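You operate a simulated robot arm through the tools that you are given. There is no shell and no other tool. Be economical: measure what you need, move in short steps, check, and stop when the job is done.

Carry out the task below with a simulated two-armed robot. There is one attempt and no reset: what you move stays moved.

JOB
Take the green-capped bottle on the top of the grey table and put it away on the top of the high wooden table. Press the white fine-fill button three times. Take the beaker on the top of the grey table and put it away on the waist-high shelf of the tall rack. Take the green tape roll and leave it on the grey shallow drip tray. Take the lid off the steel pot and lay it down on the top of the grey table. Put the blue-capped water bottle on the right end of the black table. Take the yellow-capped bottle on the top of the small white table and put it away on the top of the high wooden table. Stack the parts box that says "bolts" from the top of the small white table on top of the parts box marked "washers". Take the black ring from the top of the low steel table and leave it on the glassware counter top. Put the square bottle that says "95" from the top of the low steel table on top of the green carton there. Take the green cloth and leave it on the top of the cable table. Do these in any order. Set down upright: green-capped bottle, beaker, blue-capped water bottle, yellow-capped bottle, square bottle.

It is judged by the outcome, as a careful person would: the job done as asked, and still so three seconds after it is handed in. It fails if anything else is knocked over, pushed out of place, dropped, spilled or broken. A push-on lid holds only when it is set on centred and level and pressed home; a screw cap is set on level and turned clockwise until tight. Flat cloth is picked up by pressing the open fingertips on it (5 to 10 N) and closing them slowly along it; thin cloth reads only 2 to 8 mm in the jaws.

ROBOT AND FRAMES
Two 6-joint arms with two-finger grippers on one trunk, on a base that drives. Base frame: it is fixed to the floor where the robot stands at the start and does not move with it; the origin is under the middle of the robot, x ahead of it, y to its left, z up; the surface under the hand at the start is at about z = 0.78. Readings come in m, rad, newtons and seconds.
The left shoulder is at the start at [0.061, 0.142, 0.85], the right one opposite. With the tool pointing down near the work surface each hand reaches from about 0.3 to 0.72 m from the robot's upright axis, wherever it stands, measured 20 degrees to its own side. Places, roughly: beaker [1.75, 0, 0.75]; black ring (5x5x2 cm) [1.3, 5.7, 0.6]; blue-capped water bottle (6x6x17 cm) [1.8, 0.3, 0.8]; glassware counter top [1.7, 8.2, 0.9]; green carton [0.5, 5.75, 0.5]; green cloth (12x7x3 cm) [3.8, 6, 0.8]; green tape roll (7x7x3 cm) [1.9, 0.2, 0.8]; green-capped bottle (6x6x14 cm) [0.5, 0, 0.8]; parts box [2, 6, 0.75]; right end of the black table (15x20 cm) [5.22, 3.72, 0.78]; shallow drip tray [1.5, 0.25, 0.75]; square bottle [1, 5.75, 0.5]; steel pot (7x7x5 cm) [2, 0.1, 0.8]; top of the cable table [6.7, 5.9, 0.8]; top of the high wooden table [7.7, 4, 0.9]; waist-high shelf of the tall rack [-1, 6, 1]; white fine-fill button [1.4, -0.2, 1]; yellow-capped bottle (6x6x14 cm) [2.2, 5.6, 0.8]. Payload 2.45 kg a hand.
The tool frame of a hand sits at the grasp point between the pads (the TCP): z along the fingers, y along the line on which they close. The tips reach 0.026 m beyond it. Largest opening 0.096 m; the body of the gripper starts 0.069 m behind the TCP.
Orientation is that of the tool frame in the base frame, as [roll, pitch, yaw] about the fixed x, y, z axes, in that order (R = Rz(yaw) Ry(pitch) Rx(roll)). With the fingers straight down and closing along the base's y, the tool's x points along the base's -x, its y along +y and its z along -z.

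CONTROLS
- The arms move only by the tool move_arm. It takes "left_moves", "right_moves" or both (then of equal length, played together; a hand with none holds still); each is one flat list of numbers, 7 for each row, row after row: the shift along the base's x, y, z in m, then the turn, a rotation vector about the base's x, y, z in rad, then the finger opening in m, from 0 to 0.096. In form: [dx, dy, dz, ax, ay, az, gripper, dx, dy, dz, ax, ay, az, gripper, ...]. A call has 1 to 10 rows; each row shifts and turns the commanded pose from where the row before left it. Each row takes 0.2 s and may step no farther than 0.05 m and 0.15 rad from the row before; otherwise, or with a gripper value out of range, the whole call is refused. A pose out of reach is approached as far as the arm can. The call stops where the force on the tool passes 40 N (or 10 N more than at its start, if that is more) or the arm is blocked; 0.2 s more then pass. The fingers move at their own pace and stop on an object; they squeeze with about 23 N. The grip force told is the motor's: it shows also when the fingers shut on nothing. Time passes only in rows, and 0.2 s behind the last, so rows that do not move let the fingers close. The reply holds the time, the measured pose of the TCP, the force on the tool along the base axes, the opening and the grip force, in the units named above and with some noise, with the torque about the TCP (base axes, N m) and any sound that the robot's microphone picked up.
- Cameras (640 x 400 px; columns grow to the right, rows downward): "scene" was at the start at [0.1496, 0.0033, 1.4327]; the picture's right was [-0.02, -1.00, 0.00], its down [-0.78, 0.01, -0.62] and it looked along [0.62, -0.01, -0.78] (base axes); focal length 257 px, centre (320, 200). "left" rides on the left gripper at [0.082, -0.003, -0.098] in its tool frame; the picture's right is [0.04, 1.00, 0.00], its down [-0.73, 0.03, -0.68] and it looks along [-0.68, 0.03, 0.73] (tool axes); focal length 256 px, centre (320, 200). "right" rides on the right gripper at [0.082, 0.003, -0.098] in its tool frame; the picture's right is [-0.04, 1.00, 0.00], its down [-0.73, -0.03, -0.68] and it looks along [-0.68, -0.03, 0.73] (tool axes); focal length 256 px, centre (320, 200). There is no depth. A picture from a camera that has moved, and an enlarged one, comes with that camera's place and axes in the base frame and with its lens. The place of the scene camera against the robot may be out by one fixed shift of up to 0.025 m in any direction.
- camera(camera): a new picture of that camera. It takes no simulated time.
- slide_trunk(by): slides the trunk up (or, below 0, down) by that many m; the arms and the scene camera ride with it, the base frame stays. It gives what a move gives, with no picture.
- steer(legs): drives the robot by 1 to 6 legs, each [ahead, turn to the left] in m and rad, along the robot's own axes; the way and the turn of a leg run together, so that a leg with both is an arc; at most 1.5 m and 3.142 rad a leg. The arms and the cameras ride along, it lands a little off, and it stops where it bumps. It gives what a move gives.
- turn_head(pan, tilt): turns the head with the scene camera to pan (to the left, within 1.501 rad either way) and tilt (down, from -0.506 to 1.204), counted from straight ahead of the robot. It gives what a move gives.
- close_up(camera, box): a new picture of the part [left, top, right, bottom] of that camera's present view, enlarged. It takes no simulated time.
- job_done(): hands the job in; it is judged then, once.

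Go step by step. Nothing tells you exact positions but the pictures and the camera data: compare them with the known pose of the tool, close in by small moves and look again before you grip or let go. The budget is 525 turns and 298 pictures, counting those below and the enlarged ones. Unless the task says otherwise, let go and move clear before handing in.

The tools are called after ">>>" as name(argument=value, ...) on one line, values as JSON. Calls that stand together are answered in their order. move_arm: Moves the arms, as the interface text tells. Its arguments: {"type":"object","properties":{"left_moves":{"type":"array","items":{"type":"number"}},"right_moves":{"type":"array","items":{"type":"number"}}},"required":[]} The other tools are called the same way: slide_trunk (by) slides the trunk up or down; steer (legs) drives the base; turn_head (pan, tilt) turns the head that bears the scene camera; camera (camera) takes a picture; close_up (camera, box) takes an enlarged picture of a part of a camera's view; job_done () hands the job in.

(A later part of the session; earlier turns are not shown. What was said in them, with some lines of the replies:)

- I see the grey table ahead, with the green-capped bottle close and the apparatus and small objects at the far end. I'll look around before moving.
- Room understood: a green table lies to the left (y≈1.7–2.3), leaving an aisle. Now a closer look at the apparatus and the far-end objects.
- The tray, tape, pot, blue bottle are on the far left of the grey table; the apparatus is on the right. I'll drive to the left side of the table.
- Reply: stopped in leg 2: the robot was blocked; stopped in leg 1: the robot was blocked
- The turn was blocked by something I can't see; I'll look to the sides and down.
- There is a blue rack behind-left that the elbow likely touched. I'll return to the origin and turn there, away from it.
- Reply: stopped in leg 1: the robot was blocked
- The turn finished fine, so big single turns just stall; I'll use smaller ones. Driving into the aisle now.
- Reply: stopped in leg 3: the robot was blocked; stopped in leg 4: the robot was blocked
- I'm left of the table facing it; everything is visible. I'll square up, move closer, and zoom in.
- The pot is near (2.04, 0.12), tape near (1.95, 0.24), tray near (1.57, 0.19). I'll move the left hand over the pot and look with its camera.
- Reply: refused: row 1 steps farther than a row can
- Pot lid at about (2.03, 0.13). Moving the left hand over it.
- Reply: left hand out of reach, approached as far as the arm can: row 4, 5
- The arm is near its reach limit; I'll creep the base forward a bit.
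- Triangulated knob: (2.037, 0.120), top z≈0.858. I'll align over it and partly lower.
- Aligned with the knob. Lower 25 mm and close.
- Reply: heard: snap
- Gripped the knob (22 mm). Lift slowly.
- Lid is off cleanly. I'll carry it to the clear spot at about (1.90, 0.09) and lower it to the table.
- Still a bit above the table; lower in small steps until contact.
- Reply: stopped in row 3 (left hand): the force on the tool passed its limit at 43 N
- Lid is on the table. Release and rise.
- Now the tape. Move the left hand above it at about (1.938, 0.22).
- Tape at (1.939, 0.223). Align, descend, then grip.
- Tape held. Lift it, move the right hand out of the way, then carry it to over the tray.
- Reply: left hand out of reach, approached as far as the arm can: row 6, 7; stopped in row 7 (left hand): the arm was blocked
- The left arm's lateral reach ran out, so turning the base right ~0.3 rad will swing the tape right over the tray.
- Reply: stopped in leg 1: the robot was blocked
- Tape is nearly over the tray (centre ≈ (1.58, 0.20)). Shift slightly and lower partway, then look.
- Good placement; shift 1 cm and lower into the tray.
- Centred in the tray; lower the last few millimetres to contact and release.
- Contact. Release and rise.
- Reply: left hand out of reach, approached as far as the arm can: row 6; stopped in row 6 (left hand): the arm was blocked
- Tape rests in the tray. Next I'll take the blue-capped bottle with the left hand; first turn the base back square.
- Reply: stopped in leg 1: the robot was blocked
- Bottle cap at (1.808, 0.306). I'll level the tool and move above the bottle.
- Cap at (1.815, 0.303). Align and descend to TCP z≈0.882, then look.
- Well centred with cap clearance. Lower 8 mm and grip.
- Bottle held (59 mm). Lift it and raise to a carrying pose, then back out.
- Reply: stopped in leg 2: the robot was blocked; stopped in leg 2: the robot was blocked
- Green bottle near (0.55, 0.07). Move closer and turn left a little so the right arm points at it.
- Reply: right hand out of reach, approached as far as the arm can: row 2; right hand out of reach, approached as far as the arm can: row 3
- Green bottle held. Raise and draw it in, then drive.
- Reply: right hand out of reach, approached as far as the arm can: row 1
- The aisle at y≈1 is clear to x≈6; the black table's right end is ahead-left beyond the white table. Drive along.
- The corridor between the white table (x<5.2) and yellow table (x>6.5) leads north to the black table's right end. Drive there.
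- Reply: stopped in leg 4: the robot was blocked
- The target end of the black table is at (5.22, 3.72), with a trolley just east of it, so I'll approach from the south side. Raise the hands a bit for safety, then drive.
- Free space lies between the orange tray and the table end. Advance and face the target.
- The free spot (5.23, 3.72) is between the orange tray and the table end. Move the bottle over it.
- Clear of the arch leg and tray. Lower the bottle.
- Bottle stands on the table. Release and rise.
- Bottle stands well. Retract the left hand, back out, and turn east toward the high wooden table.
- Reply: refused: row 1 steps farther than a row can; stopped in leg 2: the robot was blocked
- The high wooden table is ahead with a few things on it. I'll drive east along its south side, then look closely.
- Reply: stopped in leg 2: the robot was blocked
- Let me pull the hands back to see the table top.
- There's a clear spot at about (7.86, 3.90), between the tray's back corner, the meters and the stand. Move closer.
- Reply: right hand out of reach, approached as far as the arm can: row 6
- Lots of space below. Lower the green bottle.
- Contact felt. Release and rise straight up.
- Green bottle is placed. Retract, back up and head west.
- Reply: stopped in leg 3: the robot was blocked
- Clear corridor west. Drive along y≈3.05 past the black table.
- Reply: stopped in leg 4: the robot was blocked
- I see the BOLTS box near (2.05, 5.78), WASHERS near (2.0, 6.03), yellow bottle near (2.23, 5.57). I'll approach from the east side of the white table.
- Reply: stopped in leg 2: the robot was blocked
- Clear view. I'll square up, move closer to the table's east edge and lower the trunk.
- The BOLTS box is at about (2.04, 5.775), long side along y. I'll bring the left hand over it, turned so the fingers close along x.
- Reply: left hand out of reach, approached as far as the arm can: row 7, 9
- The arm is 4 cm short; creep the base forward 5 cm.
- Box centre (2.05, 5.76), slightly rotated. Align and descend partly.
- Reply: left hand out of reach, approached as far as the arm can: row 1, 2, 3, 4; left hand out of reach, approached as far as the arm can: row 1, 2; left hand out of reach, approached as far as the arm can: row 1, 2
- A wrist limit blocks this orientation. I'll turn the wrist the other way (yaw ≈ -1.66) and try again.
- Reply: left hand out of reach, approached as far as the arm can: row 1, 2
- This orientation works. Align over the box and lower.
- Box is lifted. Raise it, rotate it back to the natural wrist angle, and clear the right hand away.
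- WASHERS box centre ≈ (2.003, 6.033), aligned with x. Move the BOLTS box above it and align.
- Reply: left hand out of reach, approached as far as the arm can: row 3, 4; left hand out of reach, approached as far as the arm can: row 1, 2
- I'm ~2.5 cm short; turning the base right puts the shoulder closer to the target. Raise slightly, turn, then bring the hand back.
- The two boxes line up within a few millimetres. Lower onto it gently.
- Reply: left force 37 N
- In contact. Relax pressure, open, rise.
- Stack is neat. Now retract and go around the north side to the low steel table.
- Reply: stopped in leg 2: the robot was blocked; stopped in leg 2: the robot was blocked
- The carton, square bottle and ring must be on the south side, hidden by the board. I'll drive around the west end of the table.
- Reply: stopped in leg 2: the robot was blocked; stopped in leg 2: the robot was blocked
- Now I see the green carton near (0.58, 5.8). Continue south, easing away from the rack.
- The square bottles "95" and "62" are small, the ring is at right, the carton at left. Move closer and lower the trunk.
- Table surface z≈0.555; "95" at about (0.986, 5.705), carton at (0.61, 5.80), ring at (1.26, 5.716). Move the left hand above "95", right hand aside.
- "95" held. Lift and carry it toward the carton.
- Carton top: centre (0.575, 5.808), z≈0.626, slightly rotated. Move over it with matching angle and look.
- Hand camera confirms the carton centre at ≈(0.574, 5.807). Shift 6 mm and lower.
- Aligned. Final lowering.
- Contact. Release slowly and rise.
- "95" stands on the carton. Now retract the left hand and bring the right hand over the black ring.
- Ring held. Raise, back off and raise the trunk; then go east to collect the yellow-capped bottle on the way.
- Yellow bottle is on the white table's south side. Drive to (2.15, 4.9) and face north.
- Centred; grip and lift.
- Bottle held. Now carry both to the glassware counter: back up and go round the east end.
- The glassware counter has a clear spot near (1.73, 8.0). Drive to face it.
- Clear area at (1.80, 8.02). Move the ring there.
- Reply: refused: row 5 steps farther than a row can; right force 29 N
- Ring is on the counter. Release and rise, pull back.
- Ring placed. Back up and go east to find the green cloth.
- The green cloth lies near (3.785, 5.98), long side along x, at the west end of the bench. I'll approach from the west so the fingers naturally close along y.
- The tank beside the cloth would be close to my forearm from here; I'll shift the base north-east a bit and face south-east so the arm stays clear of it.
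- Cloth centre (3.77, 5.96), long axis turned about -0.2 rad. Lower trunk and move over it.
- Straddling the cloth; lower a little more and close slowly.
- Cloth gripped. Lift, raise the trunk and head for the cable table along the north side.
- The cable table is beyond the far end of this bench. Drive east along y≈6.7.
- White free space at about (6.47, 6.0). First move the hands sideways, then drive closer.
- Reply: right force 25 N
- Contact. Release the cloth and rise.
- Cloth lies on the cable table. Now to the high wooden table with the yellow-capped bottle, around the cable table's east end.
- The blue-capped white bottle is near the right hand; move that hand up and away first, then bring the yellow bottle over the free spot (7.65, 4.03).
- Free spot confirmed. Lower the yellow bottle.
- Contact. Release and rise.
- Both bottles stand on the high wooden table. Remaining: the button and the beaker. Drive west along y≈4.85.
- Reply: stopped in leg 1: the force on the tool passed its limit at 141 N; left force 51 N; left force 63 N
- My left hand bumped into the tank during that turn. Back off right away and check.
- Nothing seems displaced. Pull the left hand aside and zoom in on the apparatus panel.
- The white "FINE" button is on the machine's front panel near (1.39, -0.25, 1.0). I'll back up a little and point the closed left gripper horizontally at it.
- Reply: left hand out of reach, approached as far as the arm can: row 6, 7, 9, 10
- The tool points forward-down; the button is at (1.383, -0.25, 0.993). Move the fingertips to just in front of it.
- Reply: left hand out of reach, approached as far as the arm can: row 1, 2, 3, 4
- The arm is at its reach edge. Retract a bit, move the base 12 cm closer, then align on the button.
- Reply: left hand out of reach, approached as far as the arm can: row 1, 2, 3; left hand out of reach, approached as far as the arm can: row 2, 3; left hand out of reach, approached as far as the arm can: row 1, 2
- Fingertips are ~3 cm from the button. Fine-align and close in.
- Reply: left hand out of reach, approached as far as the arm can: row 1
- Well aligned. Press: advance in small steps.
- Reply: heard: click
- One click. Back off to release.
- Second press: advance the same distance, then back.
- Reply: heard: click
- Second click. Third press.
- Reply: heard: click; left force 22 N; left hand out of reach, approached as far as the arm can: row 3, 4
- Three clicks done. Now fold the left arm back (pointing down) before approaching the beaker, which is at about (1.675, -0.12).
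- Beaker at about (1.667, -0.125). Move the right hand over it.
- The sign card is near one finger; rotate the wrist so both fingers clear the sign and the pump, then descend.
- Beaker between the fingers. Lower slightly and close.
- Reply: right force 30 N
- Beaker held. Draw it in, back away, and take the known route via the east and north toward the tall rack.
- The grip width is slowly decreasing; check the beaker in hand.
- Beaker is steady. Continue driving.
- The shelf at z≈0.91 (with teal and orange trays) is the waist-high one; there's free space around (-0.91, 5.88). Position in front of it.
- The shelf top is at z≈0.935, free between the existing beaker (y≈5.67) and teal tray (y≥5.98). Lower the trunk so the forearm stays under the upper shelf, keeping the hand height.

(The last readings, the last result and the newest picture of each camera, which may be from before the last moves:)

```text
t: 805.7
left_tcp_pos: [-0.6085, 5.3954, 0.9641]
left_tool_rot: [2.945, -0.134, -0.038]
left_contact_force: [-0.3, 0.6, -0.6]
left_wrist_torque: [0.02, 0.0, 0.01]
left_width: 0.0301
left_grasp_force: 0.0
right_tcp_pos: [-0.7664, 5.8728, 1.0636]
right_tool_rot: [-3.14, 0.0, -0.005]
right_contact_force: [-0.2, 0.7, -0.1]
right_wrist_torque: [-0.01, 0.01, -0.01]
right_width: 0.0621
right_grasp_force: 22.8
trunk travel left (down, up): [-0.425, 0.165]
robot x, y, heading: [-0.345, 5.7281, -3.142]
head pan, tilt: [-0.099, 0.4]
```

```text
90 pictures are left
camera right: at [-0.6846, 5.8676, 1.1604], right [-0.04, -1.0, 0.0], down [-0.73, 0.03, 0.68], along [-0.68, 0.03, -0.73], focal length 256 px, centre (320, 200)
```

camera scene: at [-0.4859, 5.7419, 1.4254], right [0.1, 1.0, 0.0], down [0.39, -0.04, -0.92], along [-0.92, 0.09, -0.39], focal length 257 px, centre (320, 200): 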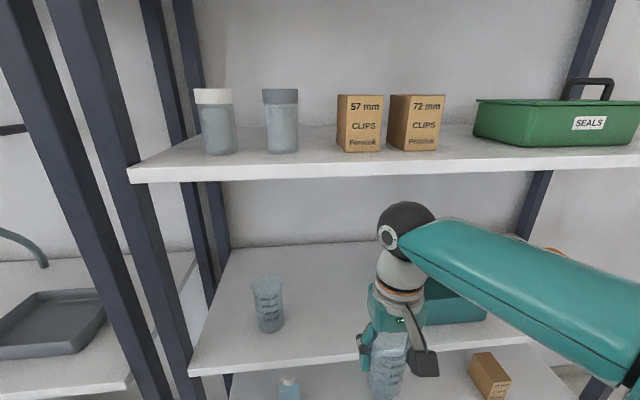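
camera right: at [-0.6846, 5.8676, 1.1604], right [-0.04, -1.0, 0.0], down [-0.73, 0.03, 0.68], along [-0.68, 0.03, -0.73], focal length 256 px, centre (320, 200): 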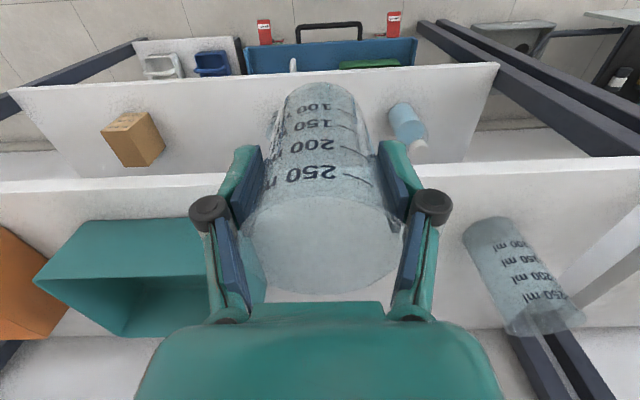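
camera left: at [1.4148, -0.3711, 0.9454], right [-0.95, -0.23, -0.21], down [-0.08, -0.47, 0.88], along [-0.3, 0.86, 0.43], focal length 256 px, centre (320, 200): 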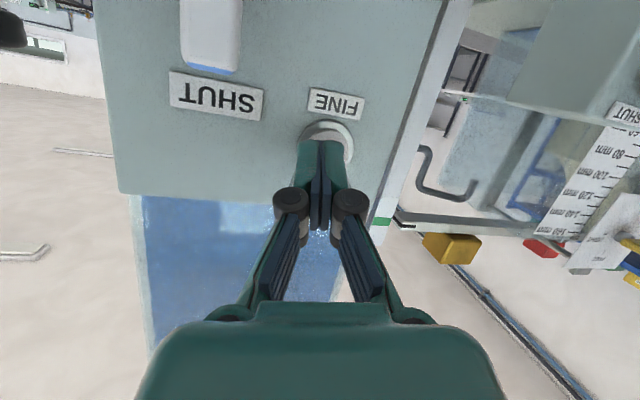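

>>> move_arm(right_moves=[0, -0.015, -0.014, 0, 0, 0, 0.05, 0, -0.015, -0.014, 0, 0, 0, 0.05, -0.03, 0, 0, 0, 0, 0, 0.05, -0.03, 0, 0, 0, 0, 0, 0.05])

>>> camera(camera="scene")

>>> camera(camera="right")

```text
t: 806.7
left_tcp_pos: [-0.6092, 5.3957, 0.9648]
left_tool_rot: [2.947, -0.133, -0.036]
left_contact_force: [-0.1, 0.3, 0.4]
left_wrist_torque: [-0.03, -0.02, 0.0]
left_width: 0.0301
left_grasp_force: 0.1
right_tcp_pos: [-0.8283, 5.8418, 1.0332]
right_tool_rot: [-3.14, -0.002, -0.006]
right_contact_force: [-0.8, 0.2, -0.5]
right_wrist_torque: [0.04, -0.03, 0.03]
right_width: 0.0622
right_grasp_force: 23.6
trunk travel left (down, up): [-0.425, 0.165]
robot x, y, heading: [-0.3472, 5.7213, -3.139]
head pan, tilt: [-0.099, 0.4]
```

```text
89 pictures are left
camera scene: at [-0.4868, 5.7417, 1.4252], right [0.1, 1.0, 0.0], down [0.39, -0.04, -0.92], along [-0.92, 0.09, -0.39], focal length 257 px, centre (320, 200)
```

scene: 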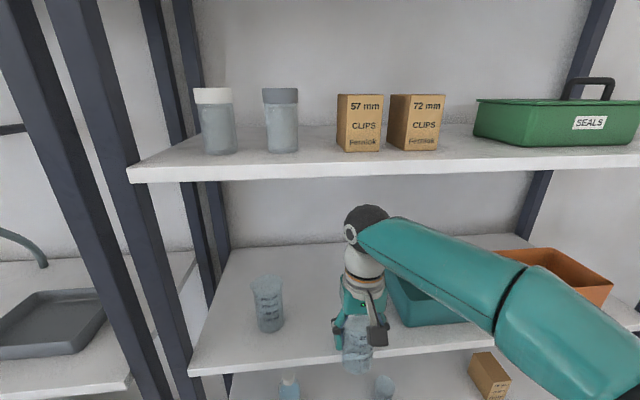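

```text
88 pictures are left
camera right: at [-0.7462, 5.8373, 1.1303], right [-0.04, -1.0, 0.0], down [-0.73, 0.03, 0.68], along [-0.68, 0.03, -0.73], focal length 256 px, centre (320, 200)
```

right: 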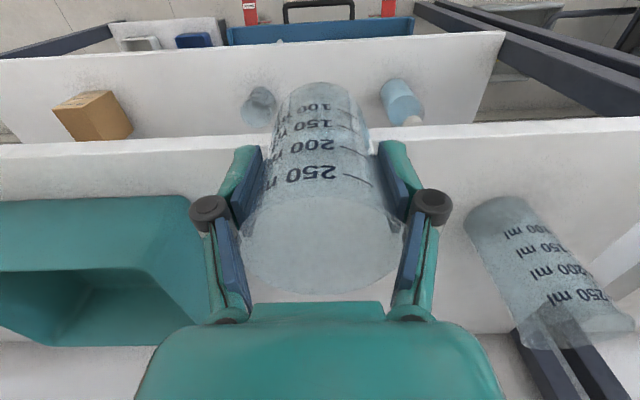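

Clearances look fine. Extend further in to x≈-0.92.

>>> move_arm(right_moves=[-0.03, -0.004, 0, 0, 0, 0, 0.05, -0.03, -0.004, 0, 0, 0, 0, 0.05, -0.03, -0.004, 0, 0, 0, 0, 0.05])

>>> camera(camera="scene")

>>> camera(camera="right")

```text
t: 807.5
left_tcp_pos: [-0.6109, 5.3939, 0.9642]
left_tool_rot: [2.947, -0.135, -0.036]
left_contact_force: [-0.8, 0.0, 0.5]
left_wrist_torque: [-0.01, -0.02, -0.01]
left_width: 0.0298
left_grasp_force: 0.2
right_tcp_pos: [-0.9195, 5.8309, 1.032]
right_tool_rot: [-3.137, -0.002, -0.002]
right_contact_force: [-1.4, -0.2, -0.9]
right_wrist_torque: [0.01, -0.05, 0.05]
right_width: 0.0623
right_grasp_force: 23.3
trunk travel left (down, up): [-0.425, 0.165]
robot x, y, heading: [-0.3484, 5.7261, -3.145]
head pan, tilt: [-0.099, 0.4]
```

```text
87 pictures are left
camera scene: at [-0.4878, 5.7416, 1.4251], right [0.1, 1.0, 0.0], down [0.39, -0.04, -0.92], along [-0.92, 0.09, -0.39], focal length 257 px, centre (320, 200)
```

scene: 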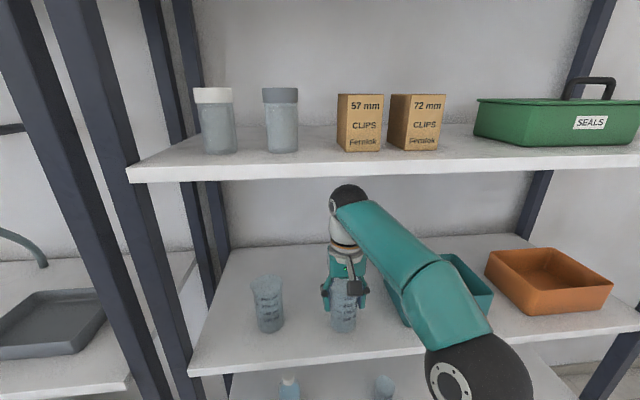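

```text
86 pictures are left
camera right: at [-0.8376, 5.8266, 1.1303], right [-0.04, -1.0, 0.0], down [-0.74, 0.03, 0.68], along [-0.68, 0.03, -0.74], focal length 256 px, centre (320, 200)
```

right: 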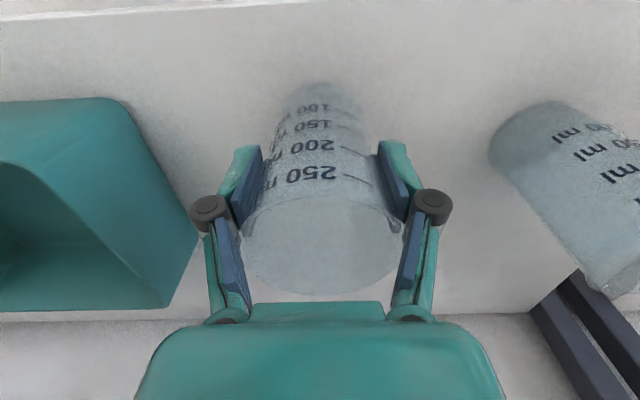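

Good. Lower onto the shelf gently.

>>> move_arm(right_moves=[0, 0, -0.008, 0, 0, 0, 0.05, 0, 0, -0.006, 0, 0, 0, 0.05, 0, 0, -0.004, 0, 0, 0, 0.05])

>>> move_arm(right_moves=[0, 0, -0.003, 0, 0, 0, 0.05, 0, 0, -0.003, 0, 0, 0, 0.05, 0, 0, -0.002, 0, 0, 0, 0.05])

```text
t: 808.4
left_tcp_pos: [-0.6091, 5.3947, 0.9651]
left_tool_rot: [2.945, -0.131, -0.036]
left_contact_force: [0.2, -0.4, -0.1]
left_wrist_torque: [0.0, -0.02, -0.02]
left_width: 0.03
left_grasp_force: 0.1
right_tcp_pos: [-0.9177, 5.8304, 1.0236]
right_tool_rot: [3.138, 0.015, -0.007]
right_contact_force: [4.0, 0.6, 10.8]
right_wrist_torque: [0.04, -0.49, 0.0]
right_width: 0.0626
right_grasp_force: 22.9
trunk travel left (down, up): [-0.425, 0.165]
robot x, y, heading: [-0.3481, 5.7317, -3.147]
head pan, tilt: [-0.099, 0.4]
stopped in row 3 (right hand): the force on the tool passed its limit at 41 N (the readings are from after the stop); the commanded pose is now the measured one
```

```text
t: 809.1
left_tcp_pos: [-0.6083, 5.3947, 0.966]
left_tool_rot: [2.946, -0.133, -0.037]
left_contact_force: [-0.3, -0.9, -0.3]
left_wrist_torque: [0.0, 0.0, -0.01]
left_width: 0.0301
left_grasp_force: 0.0
right_tcp_pos: [-0.9188, 5.8315, 1.0226]
right_tool_rot: [3.133, 0.029, -0.012]
right_contact_force: [4.3, 0.8, 13.0]
right_wrist_torque: [0.11, -0.53, -0.03]
right_width: 0.0628
right_grasp_force: 22.6
trunk travel left (down, up): [-0.425, 0.165]
robot x, y, heading: [-0.3461, 5.7265, -3.14]
head pan, tilt: [-0.099, 0.4]
stopped in row 3 (right hand): the force on the tool passed its limit at 43 N (the readings are from after the stop); the commanded pose is now the measured one
```

Contact already. Check visually before releasing.

>>> move_arm(right_moves=[0, 0, 0.003, 0, 0, 0, 0.05])

>>> close_up(camera="scene", box=[240, 170, 440, 350])

>>> camera(camera="right")

```text
t: 809.5
left_tcp_pos: [-0.6086, 5.3951, 0.9668]
left_tool_rot: [2.947, -0.132, -0.039]
left_contact_force: [-0.2, -1.3, -0.5]
left_wrist_torque: [-0.04, 0.0, 0.01]
left_width: 0.03
left_grasp_force: 0.0
right_tcp_pos: [-0.9203, 5.8301, 1.0225]
right_tool_rot: [3.136, 0.027, -0.009]
right_contact_force: [0.3, 0.5, 1.5]
right_wrist_torque: [0.02, -0.02, 0.01]
right_width: 0.0629
right_grasp_force: 23.0
trunk travel left (down, up): [-0.425, 0.165]
robot x, y, heading: [-0.3469, 5.729, -3.138]
head pan, tilt: [-0.099, 0.4]
```

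```text
2.22 times, centred on (340, 260) of scene
camera zoom: at [-0.486, 5.7418, 1.4251], right [0.1, 1.0, 0.0], down [0.39, -0.04, -0.92], along [-0.92, 0.09, -0.39], focal length 572 px, centre (276, 67)
```

zoom: 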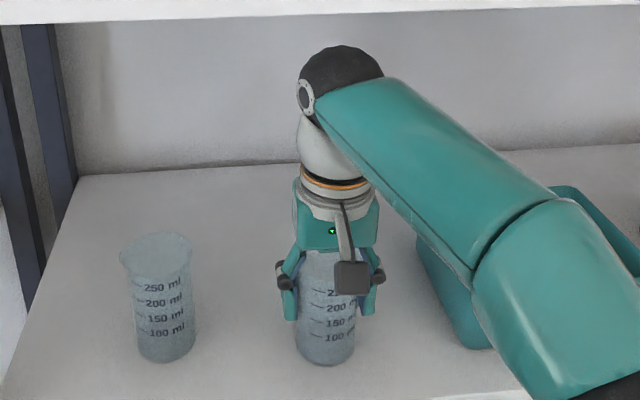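

```text
84 pictures are left
camera right: at [-0.8351, 5.8269, 1.1181], right [-0.05, -1.0, 0.01], down [-0.72, 0.04, 0.7], along [-0.7, 0.03, -0.72], focal length 256 px, centre (320, 200)
```

right: 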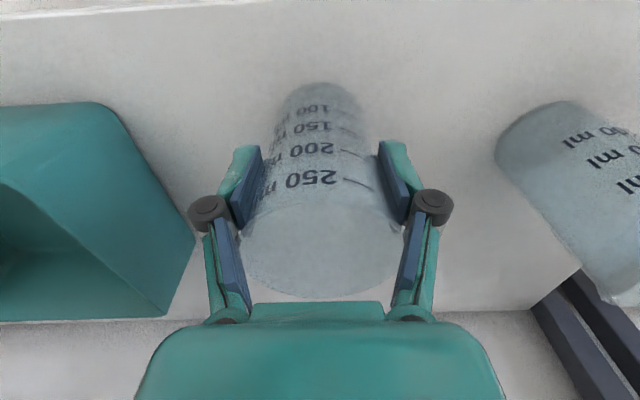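

Beaker stands level with its neighbour. Open fully, then withdraw horizontally toward me (fingers straddle it sideways), since the upper shelf limits rising.

>>> move_arm(right_moves=[0, 0, 0.001, 0, 0, 0, 0.066, 0, 0, 0, 0, 0, 0, 0.08, 0, 0, 0, 0, 0, 0, 0.096, 0, 0, 0, 0, 0, 0, 0.096, 0, 0, 0.01, 0, 0, 0, 0.096])

>>> camera(camera="right")

>>> close_up(camera="scene", box=[240, 170, 440, 350])

```text
t: 810.7
left_tcp_pos: [-0.6081, 5.3947, 0.9664]
left_tool_rot: [2.946, -0.134, -0.036]
left_contact_force: [0.2, -0.4, -0.1]
left_wrist_torque: [0.01, 0.04, -0.03]
left_width: 0.0301
left_grasp_force: 0.3
right_tcp_pos: [-0.9195, 5.8316, 1.0341]
right_tool_rot: [3.135, 0.029, -0.009]
right_contact_force: [0.1, 0.2, 0.8]
right_wrist_torque: [0.01, -0.02, -0.04]
right_width: 0.0959
right_grasp_force: 0.0
trunk travel left (down, up): [-0.425, 0.165]
robot x, y, heading: [-0.3481, 5.7277, -3.139]
head pan, tilt: [-0.099, 0.4]
```

```text
83 pictures are left
camera right: at [-0.8344, 5.8273, 1.1301], right [-0.05, -1.0, 0.01], down [-0.71, 0.04, 0.7], along [-0.7, 0.03, -0.72], focal length 256 px, centre (320, 200)
```

right: 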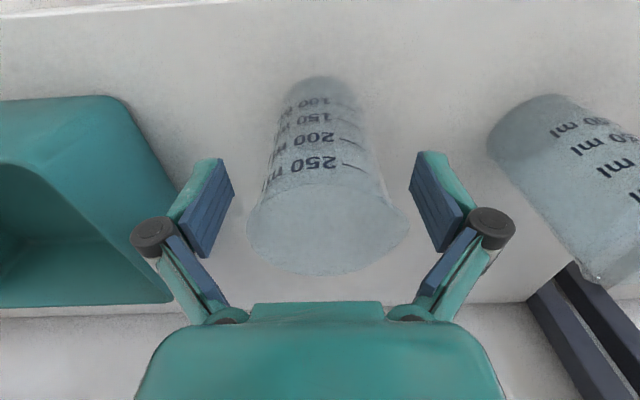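

```text
2.22 times, centred on (340, 260) of scene
camera zoom: at [-0.4861, 5.7418, 1.4253], right [0.1, 1.0, 0.0], down [0.39, -0.04, -0.92], along [-0.92, 0.09, -0.39], focal length 572 px, centre (276, 67)
```

zoom: 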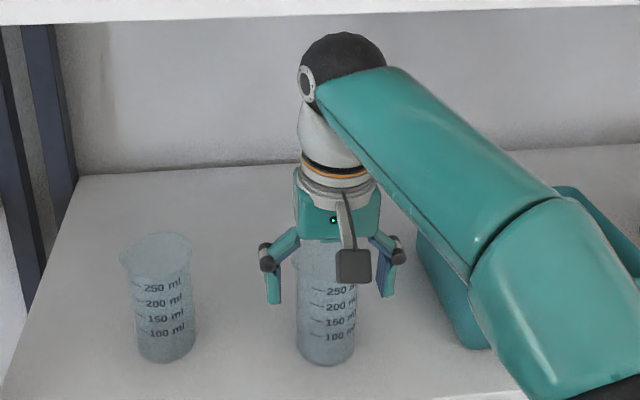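

Beaker is upright and free. Withdraw straight out.

>>> move_arm(right_moves=[0.025, 0, 0.003, 0, 0, 0, 0.096, 0.03, 0, 0.002, 0, 0, 0, 0.096, 0.03, 0, 0, 0, 0, 0, 0.096, 0.03, 0, 0, 0, 0, 0, 0.096, 0.03, 0, 0, 0, 0, 0, 0.096])

>>> camera(camera="right")

>>> camera(camera="scene")

```text
t: 811.9
left_tcp_pos: [-0.6077, 5.3952, 0.9656]
left_tool_rot: [2.944, -0.132, -0.037]
left_contact_force: [-0.1, -0.6, -0.2]
left_wrist_torque: [0.04, 0.01, 0.02]
left_width: 0.0297
left_grasp_force: 0.1
right_tcp_pos: [-0.7757, 5.8304, 1.0386]
right_tool_rot: [3.136, 0.027, -0.009]
right_contact_force: [-0.6, 0.1, -0.6]
right_wrist_torque: [0.02, 0.08, -0.01]
right_width: 0.0959
right_grasp_force: 0.2
trunk travel left (down, up): [-0.425, 0.165]
robot x, y, heading: [-0.3477, 5.7283, -3.146]
head pan, tilt: [-0.099, 0.4]
```

```text
81 pictures are left
camera right: at [-0.6892, 5.8266, 1.1347], right [-0.05, -1.0, 0.01], down [-0.71, 0.04, 0.7], along [-0.7, 0.03, -0.72], focal length 256 px, centre (320, 200)
```

right: 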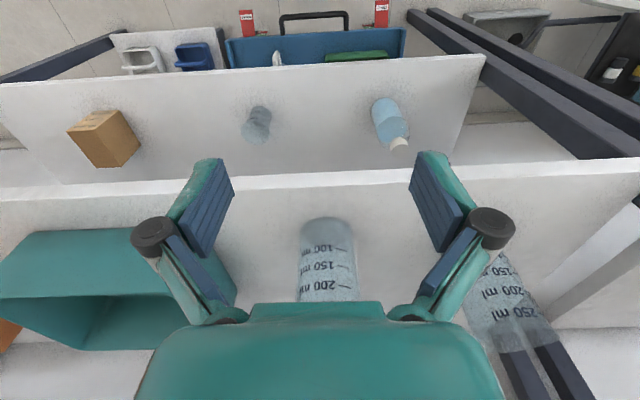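

```text
80 pictures are left
camera scene: at [-0.4851, 5.742, 1.4255], right [0.1, 1.0, 0.0], down [0.39, -0.04, -0.92], along [-0.92, 0.09, -0.39], focal length 257 px, centre (320, 200)
```

scene: 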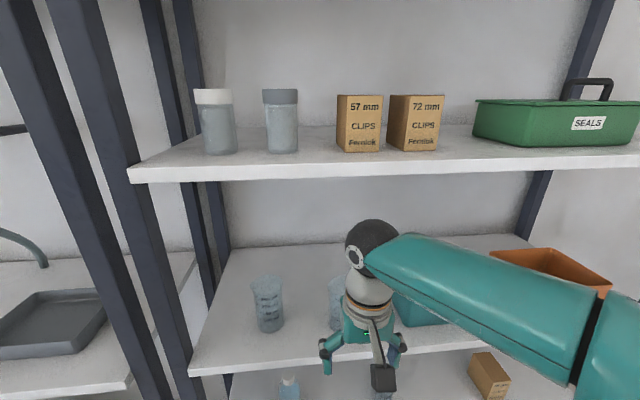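

The beaker is on the waist-high shelf. Back clear, take a last look, then hand in.

>>> steer(legs=[[-0.22, 0]])

>>> close_up(camera="scene", box=[220, 180, 460, 380])

```text
t: 813.6
left_tcp_pos: [-0.383, 5.3959, 0.9661]
left_tool_rot: [2.944, -0.132, -0.037]
left_contact_force: [-0.3, -0.5, -0.1]
left_wrist_torque: [-0.04, 0.03, -0.02]
left_width: 0.0296
left_grasp_force: 0.1
right_tcp_pos: [-0.5501, 5.8318, 1.0395]
right_tool_rot: [3.137, 0.029, -0.009]
right_contact_force: [0.9, -0.6, 0.4]
right_wrist_torque: [0.01, 0.03, -0.03]
right_width: 0.0961
right_grasp_force: 0.0
trunk travel left (down, up): [-0.425, 0.165]
robot x, y, heading: [-0.125, 5.7328, 3.137]
head pan, tilt: [-0.099, 0.4]
```

```text
2.00 times, centred on (340, 280) of scene
camera zoom: at [-0.2596, 5.7421, 1.4256], right [0.1, 0.99, 0.0], down [0.39, -0.04, -0.92], along [-0.92, 0.09, -0.39], focal length 515 px, centre (280, 40)
```

zoom: 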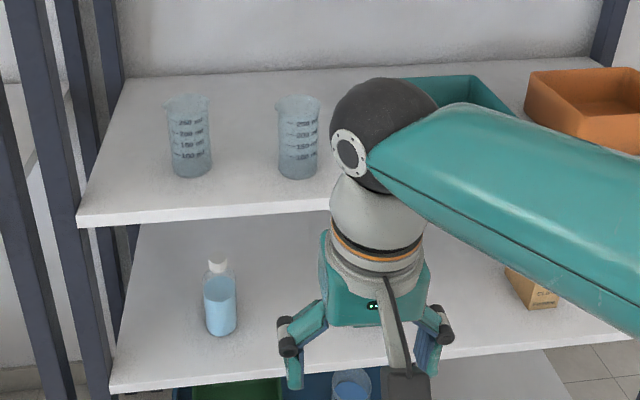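

>>> job_done()

```text
The job is handed in.
```

I finished every item on the list and handed the job in. During one turn near the end, though, my left hand bumped the fine-fill machine's tank. The force peaked at about 141 N. I backed off at once and nothing looked out of place afterwards, but I couldn't confirm the machine hadn't shifted slightly.

- **Fine-fill button:** I pressed it three times and heard a click each time. This was after the bump.
- **High wooden table:** the green-capped and yellow-capped bottles are on top, upright.
- **Black table:** the blue-capped water bottle stands at the right end.
- **Tall rack:** the beaker is upright on the shelf at about 0.93 m, which I took to be the waist-high one.
- **Grey table:** the green tape roll is in the drip tray, and the pot lid is off and lying on the table.
- **Small white table:** the "bolts" box is stacked squarely on the "washers" box.
- **Low steel table:** the "95" bottle stands on the green carton.
- **Glassware counter:** the black ring is on top.
- **Cable table:** the green cloth is on top.
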